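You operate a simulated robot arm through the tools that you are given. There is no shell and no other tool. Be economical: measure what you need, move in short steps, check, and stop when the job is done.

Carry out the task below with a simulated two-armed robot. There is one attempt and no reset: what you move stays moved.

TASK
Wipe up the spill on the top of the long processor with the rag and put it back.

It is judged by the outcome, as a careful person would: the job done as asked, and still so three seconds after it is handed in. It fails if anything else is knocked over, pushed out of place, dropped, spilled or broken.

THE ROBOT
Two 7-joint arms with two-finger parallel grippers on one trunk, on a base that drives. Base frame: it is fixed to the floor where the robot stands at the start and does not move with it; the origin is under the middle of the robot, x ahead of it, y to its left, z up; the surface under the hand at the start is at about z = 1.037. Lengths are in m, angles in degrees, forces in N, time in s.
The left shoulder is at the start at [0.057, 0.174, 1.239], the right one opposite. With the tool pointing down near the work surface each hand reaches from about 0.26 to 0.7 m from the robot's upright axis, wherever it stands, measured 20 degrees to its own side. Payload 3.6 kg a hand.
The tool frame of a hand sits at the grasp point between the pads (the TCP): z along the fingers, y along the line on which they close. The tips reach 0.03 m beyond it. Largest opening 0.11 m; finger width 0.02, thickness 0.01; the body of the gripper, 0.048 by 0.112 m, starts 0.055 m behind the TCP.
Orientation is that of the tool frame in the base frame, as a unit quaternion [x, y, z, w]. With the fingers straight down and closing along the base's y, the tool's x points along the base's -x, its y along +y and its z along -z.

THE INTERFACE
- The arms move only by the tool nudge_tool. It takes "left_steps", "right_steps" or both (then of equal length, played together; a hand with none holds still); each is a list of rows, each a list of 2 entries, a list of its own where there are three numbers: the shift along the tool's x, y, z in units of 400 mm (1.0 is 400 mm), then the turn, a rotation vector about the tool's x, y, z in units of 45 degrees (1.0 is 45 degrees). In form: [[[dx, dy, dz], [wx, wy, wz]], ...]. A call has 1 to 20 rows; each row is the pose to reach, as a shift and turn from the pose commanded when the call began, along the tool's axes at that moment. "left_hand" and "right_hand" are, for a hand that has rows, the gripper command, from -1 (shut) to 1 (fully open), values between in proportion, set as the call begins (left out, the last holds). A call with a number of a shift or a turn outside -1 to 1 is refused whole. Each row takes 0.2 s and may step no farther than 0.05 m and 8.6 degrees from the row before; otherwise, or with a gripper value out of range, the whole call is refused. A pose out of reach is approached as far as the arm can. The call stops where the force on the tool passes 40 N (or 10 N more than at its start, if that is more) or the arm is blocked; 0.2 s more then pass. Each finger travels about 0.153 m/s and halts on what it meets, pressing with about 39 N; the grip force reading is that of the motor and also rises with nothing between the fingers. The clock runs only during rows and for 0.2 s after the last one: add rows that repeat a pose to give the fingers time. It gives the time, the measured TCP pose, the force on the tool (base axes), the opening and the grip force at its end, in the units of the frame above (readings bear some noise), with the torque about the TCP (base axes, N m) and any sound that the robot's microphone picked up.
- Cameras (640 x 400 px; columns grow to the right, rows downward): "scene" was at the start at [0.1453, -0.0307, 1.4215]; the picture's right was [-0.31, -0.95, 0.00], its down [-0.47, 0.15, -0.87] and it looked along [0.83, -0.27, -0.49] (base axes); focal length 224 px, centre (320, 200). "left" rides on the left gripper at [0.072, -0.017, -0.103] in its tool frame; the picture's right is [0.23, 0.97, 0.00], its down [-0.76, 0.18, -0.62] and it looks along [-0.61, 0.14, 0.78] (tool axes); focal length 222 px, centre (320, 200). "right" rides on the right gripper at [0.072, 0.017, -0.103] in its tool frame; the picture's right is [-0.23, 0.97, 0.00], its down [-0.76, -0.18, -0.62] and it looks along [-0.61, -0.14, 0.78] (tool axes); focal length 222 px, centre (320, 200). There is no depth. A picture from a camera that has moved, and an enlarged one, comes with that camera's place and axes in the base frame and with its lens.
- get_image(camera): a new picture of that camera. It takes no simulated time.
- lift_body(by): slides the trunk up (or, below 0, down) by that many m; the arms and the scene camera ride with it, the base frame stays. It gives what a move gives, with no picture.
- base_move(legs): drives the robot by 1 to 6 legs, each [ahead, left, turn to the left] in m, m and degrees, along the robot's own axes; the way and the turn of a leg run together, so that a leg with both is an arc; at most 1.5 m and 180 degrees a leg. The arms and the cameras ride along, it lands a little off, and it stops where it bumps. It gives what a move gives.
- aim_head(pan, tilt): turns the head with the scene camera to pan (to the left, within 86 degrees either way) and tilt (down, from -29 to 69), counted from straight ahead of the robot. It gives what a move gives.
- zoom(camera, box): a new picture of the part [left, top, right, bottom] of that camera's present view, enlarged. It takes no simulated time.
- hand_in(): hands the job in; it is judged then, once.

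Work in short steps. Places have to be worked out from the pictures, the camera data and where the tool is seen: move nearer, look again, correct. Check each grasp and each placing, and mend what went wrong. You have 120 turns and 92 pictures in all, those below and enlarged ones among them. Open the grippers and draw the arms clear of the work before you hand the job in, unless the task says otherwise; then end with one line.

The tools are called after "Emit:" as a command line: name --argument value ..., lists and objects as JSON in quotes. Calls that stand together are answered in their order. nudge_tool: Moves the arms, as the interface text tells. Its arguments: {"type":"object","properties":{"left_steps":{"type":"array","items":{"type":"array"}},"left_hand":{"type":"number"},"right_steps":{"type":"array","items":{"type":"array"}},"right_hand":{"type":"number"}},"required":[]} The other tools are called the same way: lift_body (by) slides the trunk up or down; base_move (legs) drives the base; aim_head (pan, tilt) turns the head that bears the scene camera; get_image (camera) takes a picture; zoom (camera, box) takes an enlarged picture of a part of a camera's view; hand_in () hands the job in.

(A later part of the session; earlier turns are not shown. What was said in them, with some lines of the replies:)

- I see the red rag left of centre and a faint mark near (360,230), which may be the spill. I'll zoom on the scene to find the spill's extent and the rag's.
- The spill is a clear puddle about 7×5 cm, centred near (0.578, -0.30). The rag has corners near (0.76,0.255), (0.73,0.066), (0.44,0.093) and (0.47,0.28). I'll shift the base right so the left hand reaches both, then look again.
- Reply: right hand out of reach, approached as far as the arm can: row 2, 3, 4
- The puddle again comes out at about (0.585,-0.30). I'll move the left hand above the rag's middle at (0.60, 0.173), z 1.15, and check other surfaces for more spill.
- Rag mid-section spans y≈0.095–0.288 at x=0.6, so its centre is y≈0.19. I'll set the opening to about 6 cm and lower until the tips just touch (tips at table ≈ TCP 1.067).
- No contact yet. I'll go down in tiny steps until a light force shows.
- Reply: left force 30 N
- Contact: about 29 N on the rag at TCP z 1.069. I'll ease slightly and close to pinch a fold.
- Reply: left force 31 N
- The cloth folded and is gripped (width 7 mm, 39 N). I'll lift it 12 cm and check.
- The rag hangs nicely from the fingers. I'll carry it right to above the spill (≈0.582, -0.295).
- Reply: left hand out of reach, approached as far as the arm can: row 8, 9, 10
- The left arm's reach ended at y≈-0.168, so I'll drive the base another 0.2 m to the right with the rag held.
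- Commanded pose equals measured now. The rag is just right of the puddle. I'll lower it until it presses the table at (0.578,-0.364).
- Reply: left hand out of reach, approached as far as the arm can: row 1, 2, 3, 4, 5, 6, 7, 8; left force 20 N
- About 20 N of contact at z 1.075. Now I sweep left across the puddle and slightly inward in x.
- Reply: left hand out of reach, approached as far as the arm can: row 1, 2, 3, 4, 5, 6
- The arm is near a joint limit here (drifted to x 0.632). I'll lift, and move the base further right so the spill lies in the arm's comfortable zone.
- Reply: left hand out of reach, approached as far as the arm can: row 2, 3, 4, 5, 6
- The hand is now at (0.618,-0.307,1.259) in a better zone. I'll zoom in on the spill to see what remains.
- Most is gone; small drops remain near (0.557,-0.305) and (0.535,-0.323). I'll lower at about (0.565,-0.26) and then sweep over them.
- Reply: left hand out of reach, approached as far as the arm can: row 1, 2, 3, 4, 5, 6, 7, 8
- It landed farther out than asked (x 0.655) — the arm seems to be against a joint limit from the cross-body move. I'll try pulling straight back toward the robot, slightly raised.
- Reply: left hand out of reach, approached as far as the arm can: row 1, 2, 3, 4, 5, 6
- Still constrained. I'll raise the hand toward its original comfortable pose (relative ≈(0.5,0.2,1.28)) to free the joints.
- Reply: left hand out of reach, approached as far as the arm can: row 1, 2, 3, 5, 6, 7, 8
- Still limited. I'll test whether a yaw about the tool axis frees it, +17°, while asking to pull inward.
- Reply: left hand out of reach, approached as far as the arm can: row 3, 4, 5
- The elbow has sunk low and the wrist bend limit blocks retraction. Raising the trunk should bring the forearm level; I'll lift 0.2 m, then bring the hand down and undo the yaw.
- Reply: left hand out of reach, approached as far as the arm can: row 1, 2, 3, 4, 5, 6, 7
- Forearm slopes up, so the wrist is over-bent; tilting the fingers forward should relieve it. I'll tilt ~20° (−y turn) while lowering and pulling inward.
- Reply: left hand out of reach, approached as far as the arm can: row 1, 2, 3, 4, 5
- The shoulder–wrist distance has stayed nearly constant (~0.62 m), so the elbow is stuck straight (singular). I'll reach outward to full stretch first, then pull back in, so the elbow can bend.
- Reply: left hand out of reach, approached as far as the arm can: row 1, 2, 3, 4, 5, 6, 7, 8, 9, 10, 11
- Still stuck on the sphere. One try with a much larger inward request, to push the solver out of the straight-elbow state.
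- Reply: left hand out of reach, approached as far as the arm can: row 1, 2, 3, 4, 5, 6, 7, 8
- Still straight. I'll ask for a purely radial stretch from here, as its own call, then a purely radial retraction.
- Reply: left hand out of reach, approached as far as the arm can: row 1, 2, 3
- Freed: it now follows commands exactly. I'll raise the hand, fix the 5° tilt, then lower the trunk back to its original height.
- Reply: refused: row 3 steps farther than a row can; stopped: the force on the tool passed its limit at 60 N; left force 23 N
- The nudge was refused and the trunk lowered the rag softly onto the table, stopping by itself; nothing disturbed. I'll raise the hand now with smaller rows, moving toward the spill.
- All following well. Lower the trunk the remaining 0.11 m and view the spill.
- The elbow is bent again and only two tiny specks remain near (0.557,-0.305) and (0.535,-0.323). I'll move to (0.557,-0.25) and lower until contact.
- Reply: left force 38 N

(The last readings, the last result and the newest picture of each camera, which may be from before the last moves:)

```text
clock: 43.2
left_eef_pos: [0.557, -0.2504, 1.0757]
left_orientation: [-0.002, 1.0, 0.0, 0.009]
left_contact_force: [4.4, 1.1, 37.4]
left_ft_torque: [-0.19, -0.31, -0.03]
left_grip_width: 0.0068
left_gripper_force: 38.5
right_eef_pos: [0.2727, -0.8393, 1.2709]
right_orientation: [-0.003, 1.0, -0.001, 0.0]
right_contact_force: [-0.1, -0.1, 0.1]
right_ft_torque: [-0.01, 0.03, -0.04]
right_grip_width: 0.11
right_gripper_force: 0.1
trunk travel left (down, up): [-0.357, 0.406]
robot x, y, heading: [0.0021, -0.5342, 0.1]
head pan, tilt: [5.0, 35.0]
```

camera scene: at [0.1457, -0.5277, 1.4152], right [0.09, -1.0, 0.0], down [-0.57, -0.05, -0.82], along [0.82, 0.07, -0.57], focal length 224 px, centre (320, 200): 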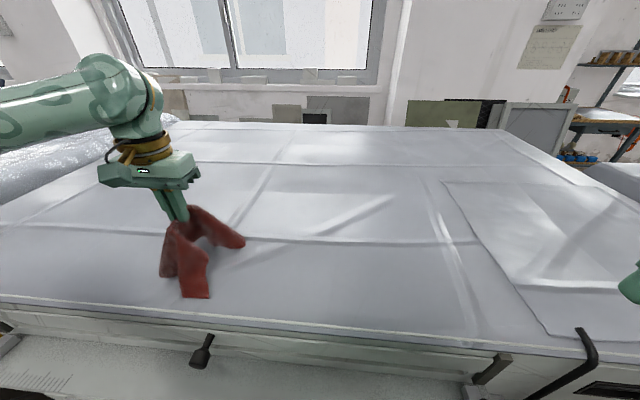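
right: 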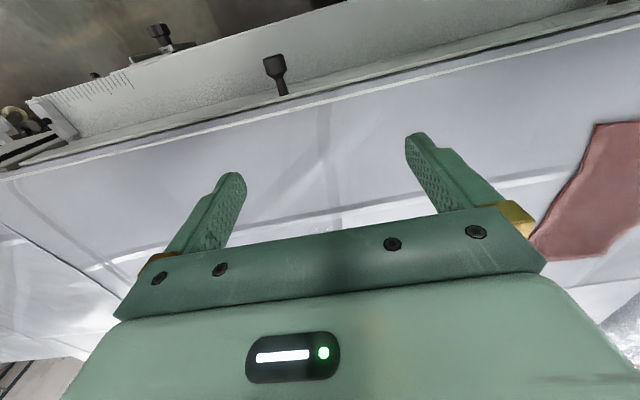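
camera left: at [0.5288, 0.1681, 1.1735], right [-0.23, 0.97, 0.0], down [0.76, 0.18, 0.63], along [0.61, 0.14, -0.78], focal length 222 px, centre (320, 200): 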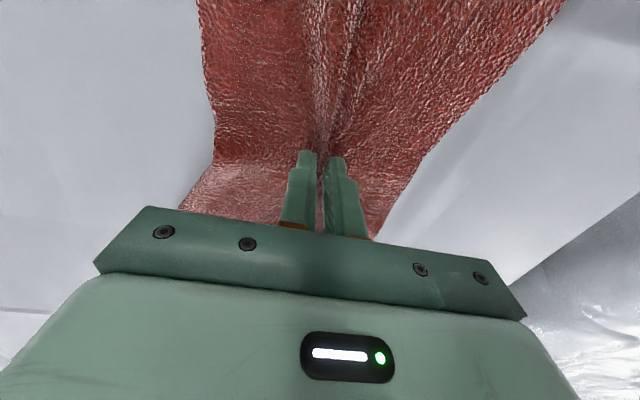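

Firm contact (37 N). I'll ease up about 2 mm and sweep right over the specks, back and forth at two x positions.

Emit:
nudge_tool --left_steps '[[[0, 0, -0.004], [0, 0, 0]], [[0, -0.07, -0.004], [0, 0, 0]], [[0, -0.14, -0.004], [0, 0, 0]], [[0, -0.21, -0.004], [0, 0, 0]], [[0, -0.28, -0.004], [0, 0, 0]], [[0.05, -0.28, -0.004], [0, 0, 0]], [[0.07, -0.21, -0.004], [0, 0, 0]], [[0.07, -0.14, -0.004], [0, 0, 0]], [[0.07, -0.07, -0.004], [0, 0, 0]], [[0.07, 0, -0.004], [0, 0, 0]], [[0.0, 0, -0.004], [0, 0, 0]], [[-0.08, 0, -0.004], [0, 0, 0]], [[-0.08, -0.07, -0.004], [0, 0, 0]], [[-0.08, -0.14, -0.004], [0, 0, 0]], [[-0.08, -0.21, -0.004], [0, 0, 0]], [[-0.08, -0.28, -0.004], [0, 0, 0]]]'

Emit:
get_image --camera "scene"

```text
clock: 46.6
left_eef_pos: [0.5898, -0.3631, 1.0756]
left_orientation: [-0.002, 1.0, 0.002, 0.007]
left_contact_force: [0.4, 7.1, 29.2]
left_ft_torque: [0.02, -0.16, -0.07]
left_grip_width: 0.0065
left_gripper_force: 39.1
right_eef_pos: [0.2729, -0.8367, 1.2716]
right_orientation: [-0.003, 1.0, -0.002, 0.001]
right_contact_force: [0.5, 0.1, 0.0]
right_ft_torque: [0.04, -0.03, -0.01]
right_grip_width: 0.1101
right_gripper_force: 0.1
trunk travel left (down, up): [-0.357, 0.406]
robot x, y, heading: [0.0003, -0.5351, 0.3]
head pan, tilt: [5.0, 35.0]
```

```text
67 pictures are left
camera scene: at [0.1431, -0.5284, 1.4154], right [0.09, -1.0, 0.0], down [-0.57, -0.05, -0.82], along [0.82, 0.07, -0.57], focal length 224 px, centre (320, 200)
```

scene: 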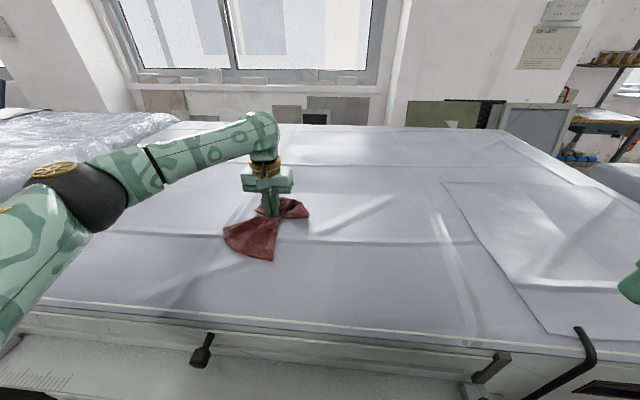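

Sweep completed with good pressure. I'll lift and move left to inspect the spot.

Emit:
nudge_tool --left_steps '[[[0, 0, -0.1], [0, 0, 0]], [[0.05, 0, -0.2], [0, 0, 0]], [[0.1, 0.06, -0.28], [0, 0, 0]], [[0.14, 0.14, -0.32], [0, 0, 0]], [[0.14, 0.24, -0.34], [0, 0, 0]], [[0.14, 0.34, -0.34], [0, 0, 0]], [[0.14, 0.44, -0.34], [0, 0, 0]], [[0.14, 0.54, -0.34], [0, 0, 0]], [[0.14, 0.6, -0.34], [0, 0, 0]]]'

Emit:
zoom --camera "scene" --box '[160, 150, 400, 300]'

Emit:
get_image --camera "scene"

```text
clock: 48.6
left_eef_pos: [0.5306, -0.119, 1.2092]
left_orientation: [-0.001, 1.0, 0.001, 0.004]
left_contact_force: [1.1, 0.3, -0.3]
left_ft_torque: [0.0, 0.05, -0.06]
left_grip_width: 0.0065
left_gripper_force: 39.2
right_eef_pos: [0.2762, -0.8368, 1.2701]
right_orientation: [-0.003, 1.0, -0.003, -0.002]
right_contact_force: [-0.1, -0.2, 0.2]
right_ft_torque: [0.01, -0.01, -0.01]
right_grip_width: 0.1098
right_gripper_force: 0.0
trunk travel left (down, up): [-0.357, 0.406]
robot x, y, heading: [0.0024, -0.5346, -0.0]
head pan, tilt: [5.0, 35.0]
```

```text
2.67 times, centred on (280, 225) of scene
camera zoom: at [0.1462, -0.5273, 1.415], right [0.09, -1.0, 0.0], down [-0.57, -0.05, -0.82], along [0.82, 0.07, -0.57], focal length 597 px, centre (427, 133)
```

zoom: 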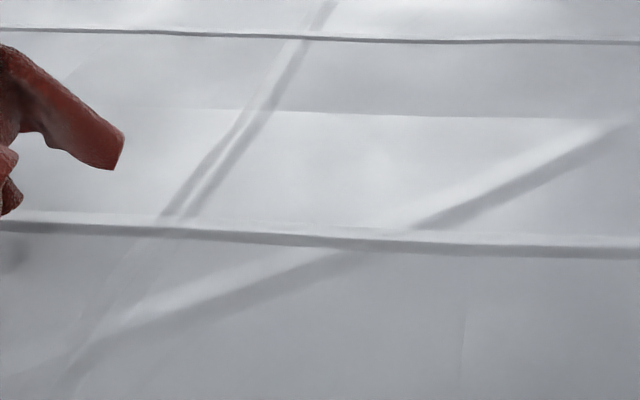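

```text
65 pictures are left
camera scene: at [0.1462, -0.5273, 1.415], right [0.09, -1.0, 0.0], down [-0.57, -0.05, -0.82], along [0.82, 0.07, -0.57], focal length 224 px, centre (320, 200)
```

scene: 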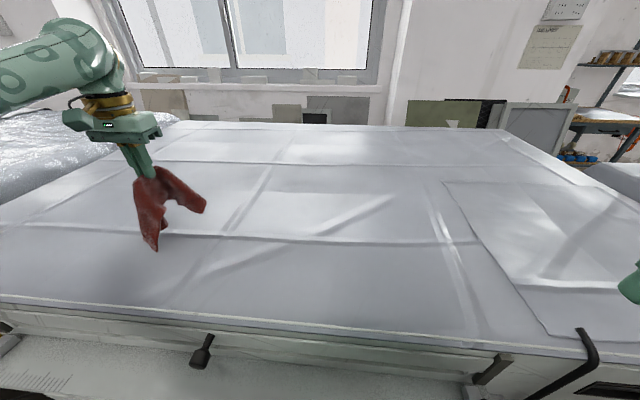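

The spot is completely clean. Before driving back left I'll bring the hand nearer the robot's middle-left so the rag doesn't swing over the neighbouring bed.

Emit:
nudge_tool --left_steps '[[[0, -0.1, -0.05], [0, 0, 0]], [[0, -0.2, -0.1], [0, 0, 0]], [[0, -0.3, -0.1], [0, 0, 0]], [[0, -0.4, -0.1], [0, 0, 0]], [[0, -0.45, -0.1], [0, 0, 0]]]'

Emit:
base_move --legs '[[0, 0.5, 0]]'

Emit:
get_image --camera "scene"

```text
clock: 49.9
left_eef_pos: [0.5308, -0.302, 1.2497]
left_orientation: [-0.003, 1.0, 0.001, 0.005]
left_contact_force: [0.8, 0.4, -0.7]
left_ft_torque: [0.05, 0.0, -0.1]
left_grip_width: 0.0063
left_gripper_force: 38.8
right_eef_pos: [0.2763, -0.8364, 1.2711]
right_orientation: [-0.003, 1.0, -0.002, -0.003]
right_contact_force: [-0.3, 0.5, 0.5]
right_ft_torque: [-0.01, 0.0, -0.02]
right_grip_width: 0.1101
right_gripper_force: 0.0
trunk travel left (down, up): [-0.357, 0.406]
robot x, y, heading: [0.0013, -0.5335, 0.2]
head pan, tilt: [5.0, 35.0]
```

```text
clock: 52.8
left_eef_pos: [0.5322, 0.1982, 1.248]
left_orientation: [-0.001, 1.0, 0.001, 0.004]
left_contact_force: [0.2, 0.3, -0.6]
left_ft_torque: [-0.01, -0.02, -0.06]
left_grip_width: 0.0063
left_gripper_force: 39.3
right_eef_pos: [0.2746, -0.3338, 1.2689]
right_orientation: [-0.002, 1.0, -0.002, -0.002]
right_contact_force: [0.0, -0.3, 0.4]
right_ft_torque: [-0.04, 0.02, -0.01]
right_grip_width: 0.1099
right_gripper_force: 0.0
trunk travel left (down, up): [-0.357, 0.406]
robot x, y, heading: [-0.0026, -0.0292, 0.0]
head pan, tilt: [5.0, 35.0]
```

```text
64 pictures are left
camera scene: at [0.145, -0.0245, 1.415], right [0.09, -1.0, 0.0], down [-0.57, -0.05, -0.82], along [0.82, 0.07, -0.57], focal length 224 px, centre (320, 200)
```

scene: 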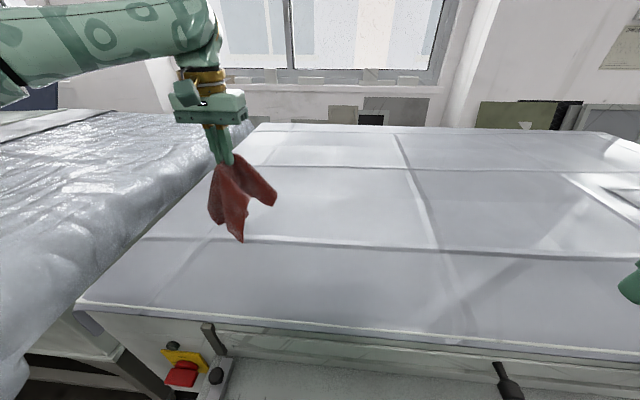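

The rag is back over its area, hanging evenly. I'll lower it onto its original centre at (0.602, 0.187).

Emit:
nudge_tool --left_steps '[[[-0.09, -0.02, 0.05], [0, 0, 0]], [[-0.175, -0.028, 0.1], [0, 0, 0]], [[-0.175, -0.028, 0.18], [0, 0, 0]], [[-0.175, -0.028, 0.24], [0, 0, 0]], [[-0.175, -0.028, 0.3], [0, 0, 0]], [[-0.175, -0.028, 0.34], [0, 0, 0]], [[-0.175, -0.028, 0.37], [0, 0, 0]], [[-0.175, -0.028, 0.4], [0, 0, 0]], [[-0.175, -0.028, 0.42], [0, 0, 0]], [[-0.175, -0.028, 0.428], [0, 0, 0]], [[-0.175, -0.028, 0.432], [0, 0, 0]]]'

Emit:
zoom --camera "scene" --box '[120, 120, 360, 280]'

```text
clock: 55.2
left_eef_pos: [0.6023, 0.1878, 1.0776]
left_orientation: [0.0, 1.0, 0.001, 0.005]
left_contact_force: [-0.7, 1.2, 6.4]
left_ft_torque: [0.06, 0.02, -0.07]
left_grip_width: 0.0065
left_gripper_force: 38.9
right_eef_pos: [0.2734, -0.3344, 1.27]
right_orientation: [-0.001, 1.0, -0.002, 0.0]
right_contact_force: [0.8, -0.2, 0.0]
right_ft_torque: [0.0, -0.01, -0.01]
right_grip_width: 0.11
right_gripper_force: 0.1
trunk travel left (down, up): [-0.357, 0.406]
robot x, y, heading: [-0.0017, -0.0354, -0.3]
head pan, tilt: [5.0, 35.0]
```

```text
2.50 times, centred on (240, 200) of scene
camera zoom: at [0.1442, -0.0252, 1.4152], right [0.09, -1.0, 0.0], down [-0.57, -0.05, -0.82], along [0.82, 0.07, -0.57], focal length 560 px, centre (520, 200)
```

zoom: 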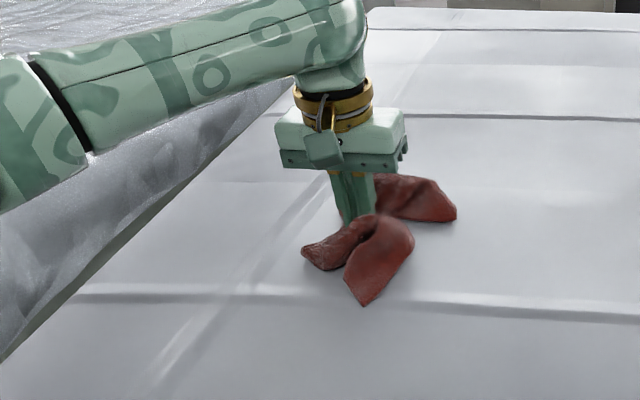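

It has touched down bunched. I'll open gently to the full width, then raise and see how it relaxes.

Emit:
nudge_tool --left_steps '[[[0, 0, 0], [0, 0, 0]], [[0, 0, 0], [0, 0, 0]], [[0, 0, 0], [0, 0, 0]], [[0, 0, 0], [0, 0, 0]], [[0, 0, -0.06], [0, 0, 0]], [[0, 0, -0.14], [0, 0, 0]], [[0, 0, -0.24], [0, 0, 0]], [[0, 0, -0.34], [0, 0, 0]], [[0, 0.0, -0.4], [0, 0, 0]]]' --left_hand 1

Emit:
get_image --camera "left"

Emit:
zoom --camera "scene" --box '[120, 120, 360, 280]'

```text
clock: 57.2
left_eef_pos: [0.6003, 0.1895, 1.2389]
left_orientation: [-0.001, 1.0, 0.0, 0.004]
left_contact_force: [-0.5, 0.4, -0.3]
left_ft_torque: [0.0, 0.0, 0.0]
left_grip_width: 0.1102
left_gripper_force: 0.1
right_eef_pos: [0.2734, -0.3349, 1.2703]
right_orientation: [-0.002, 1.0, -0.002, -0.002]
right_contact_force: [0.0, -0.4, -0.4]
right_ft_torque: [0.01, 0.02, 0.0]
right_grip_width: 0.1098
right_gripper_force: 0.2
trunk travel left (down, up): [-0.357, 0.406]
robot x, y, heading: [0.0009, -0.0274, 0.4]
head pan, tilt: [5.0, 35.0]
```

```text
62 pictures are left
camera left: at [0.5291, 0.1709, 1.3413], right [-0.23, 0.97, 0.0], down [0.76, 0.18, 0.63], along [0.61, 0.14, -0.78], focal length 222 px, centre (320, 200)
```

left: 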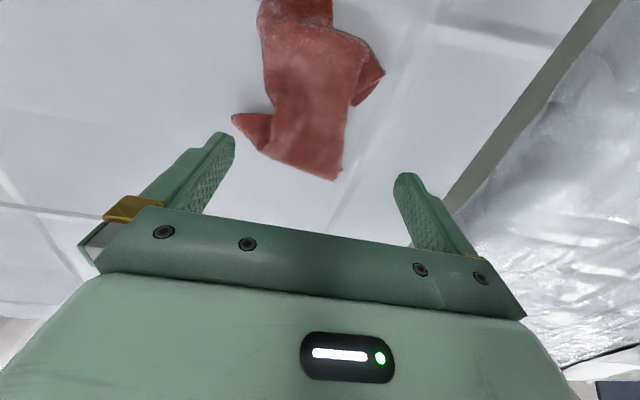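

```text
2.50 times, centred on (240, 200) of scene
camera zoom: at [0.1448, -0.0254, 1.415], right [0.09, -1.0, 0.0], down [-0.57, -0.05, -0.82], along [0.82, 0.07, -0.57], focal length 560 px, centre (520, 200)
```

zoom: 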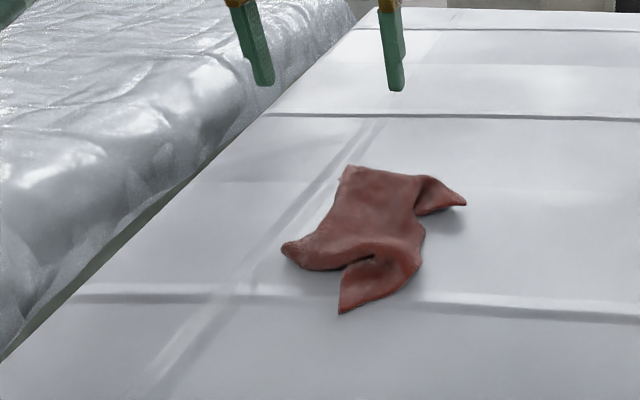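

The rag lies released and relaxed at its original place (centre ≈(0.60,0.17)). I'll draw the left arm back clear of the work and check the whole table once.

Emit:
nudge_tool --left_steps '[[[0.08, -0.02, -0.05], [0, 0, 0]], [[0.16, -0.06, -0.1], [0, 0, 0]], [[0.24, -0.1, -0.12], [0, 0, 0]], [[0.3, -0.14, -0.12], [0, 0, 0]]]'

Emit:
aim_head --pan -18 --tilt 30

Emit:
get_image --camera "scene"

Emit:
zoom --camera "scene" --box '[220, 140, 520, 320]'

```text
clock: 58.2
left_eef_pos: [0.4797, 0.1316, 1.2828]
left_orientation: [-0.001, 1.0, 0.003, 0.004]
left_contact_force: [0.4, 0.1, -0.5]
left_ft_torque: [0.02, -0.03, 0.0]
left_grip_width: 0.11
left_gripper_force: 0.1
right_eef_pos: [0.2735, -0.3343, 1.2701]
right_orientation: [-0.002, 1.0, -0.002, 0.0]
right_contact_force: [-0.3, 0.3, 0.2]
right_ft_torque: [0.01, 0.0, 0.0]
right_grip_width: 0.11
right_gripper_force: 0.1
trunk travel left (down, up): [-0.357, 0.406]
robot x, y, heading: [-0.0016, -0.0318, 0.1]
head pan, tilt: [5.0, 35.0]
```

```text
clock: 59.1
left_eef_pos: [0.4814, 0.1319, 1.284]
left_orientation: [-0.002, 1.0, 0.001, 0.005]
left_contact_force: [0.6, -0.4, 0.5]
left_ft_torque: [0.02, 0.01, 0.01]
left_grip_width: 0.1101
left_gripper_force: 0.1
right_eef_pos: [0.2747, -0.3344, 1.2699]
right_orientation: [-0.001, 1.0, -0.002, -0.002]
right_contact_force: [0.1, 0.4, -0.7]
right_ft_torque: [0.05, -0.01, 0.0]
right_grip_width: 0.1102
right_gripper_force: 0.1
trunk travel left (down, up): [-0.357, 0.406]
robot x, y, heading: [-0.0032, -0.0299, 0.1]
head pan, tilt: [-18.0, 30.0]
```

```text
60 pictures are left
camera scene: at [0.1431, -0.0607, 1.4228], right [-0.31, -0.95, 0.0], down [-0.48, 0.15, -0.87], along [0.82, -0.27, -0.5], focal length 224 px, centre (320, 200)
```

scene: 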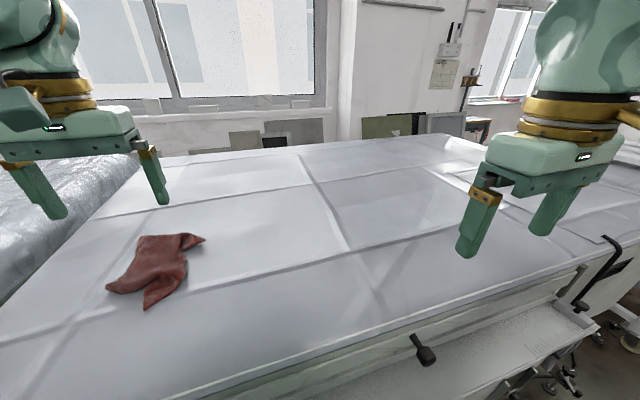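

```text
2.13 times, centred on (370, 230) of scene
camera zoom: at [0.1431, -0.0607, 1.4228], right [-0.31, -0.95, 0.0], down [-0.48, 0.15, -0.87], along [0.82, -0.27, -0.5], focal length 478 px, centre (213, 136)
```

zoom: 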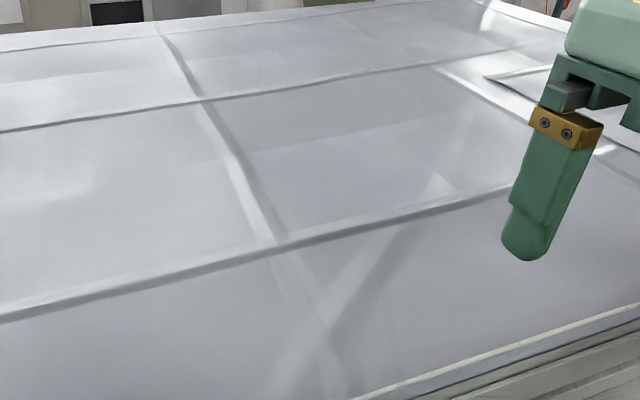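

The puddle is gone, the rag is back in its place, both grippers are open and clear, and nothing else has moved. I'm handing in.

Emit:
hand_in

```text
The job is handed in.
```

I wiped up the spill completely and put the rag back in its original spot; it lies a little crumpled there, not flat as it was at the start.
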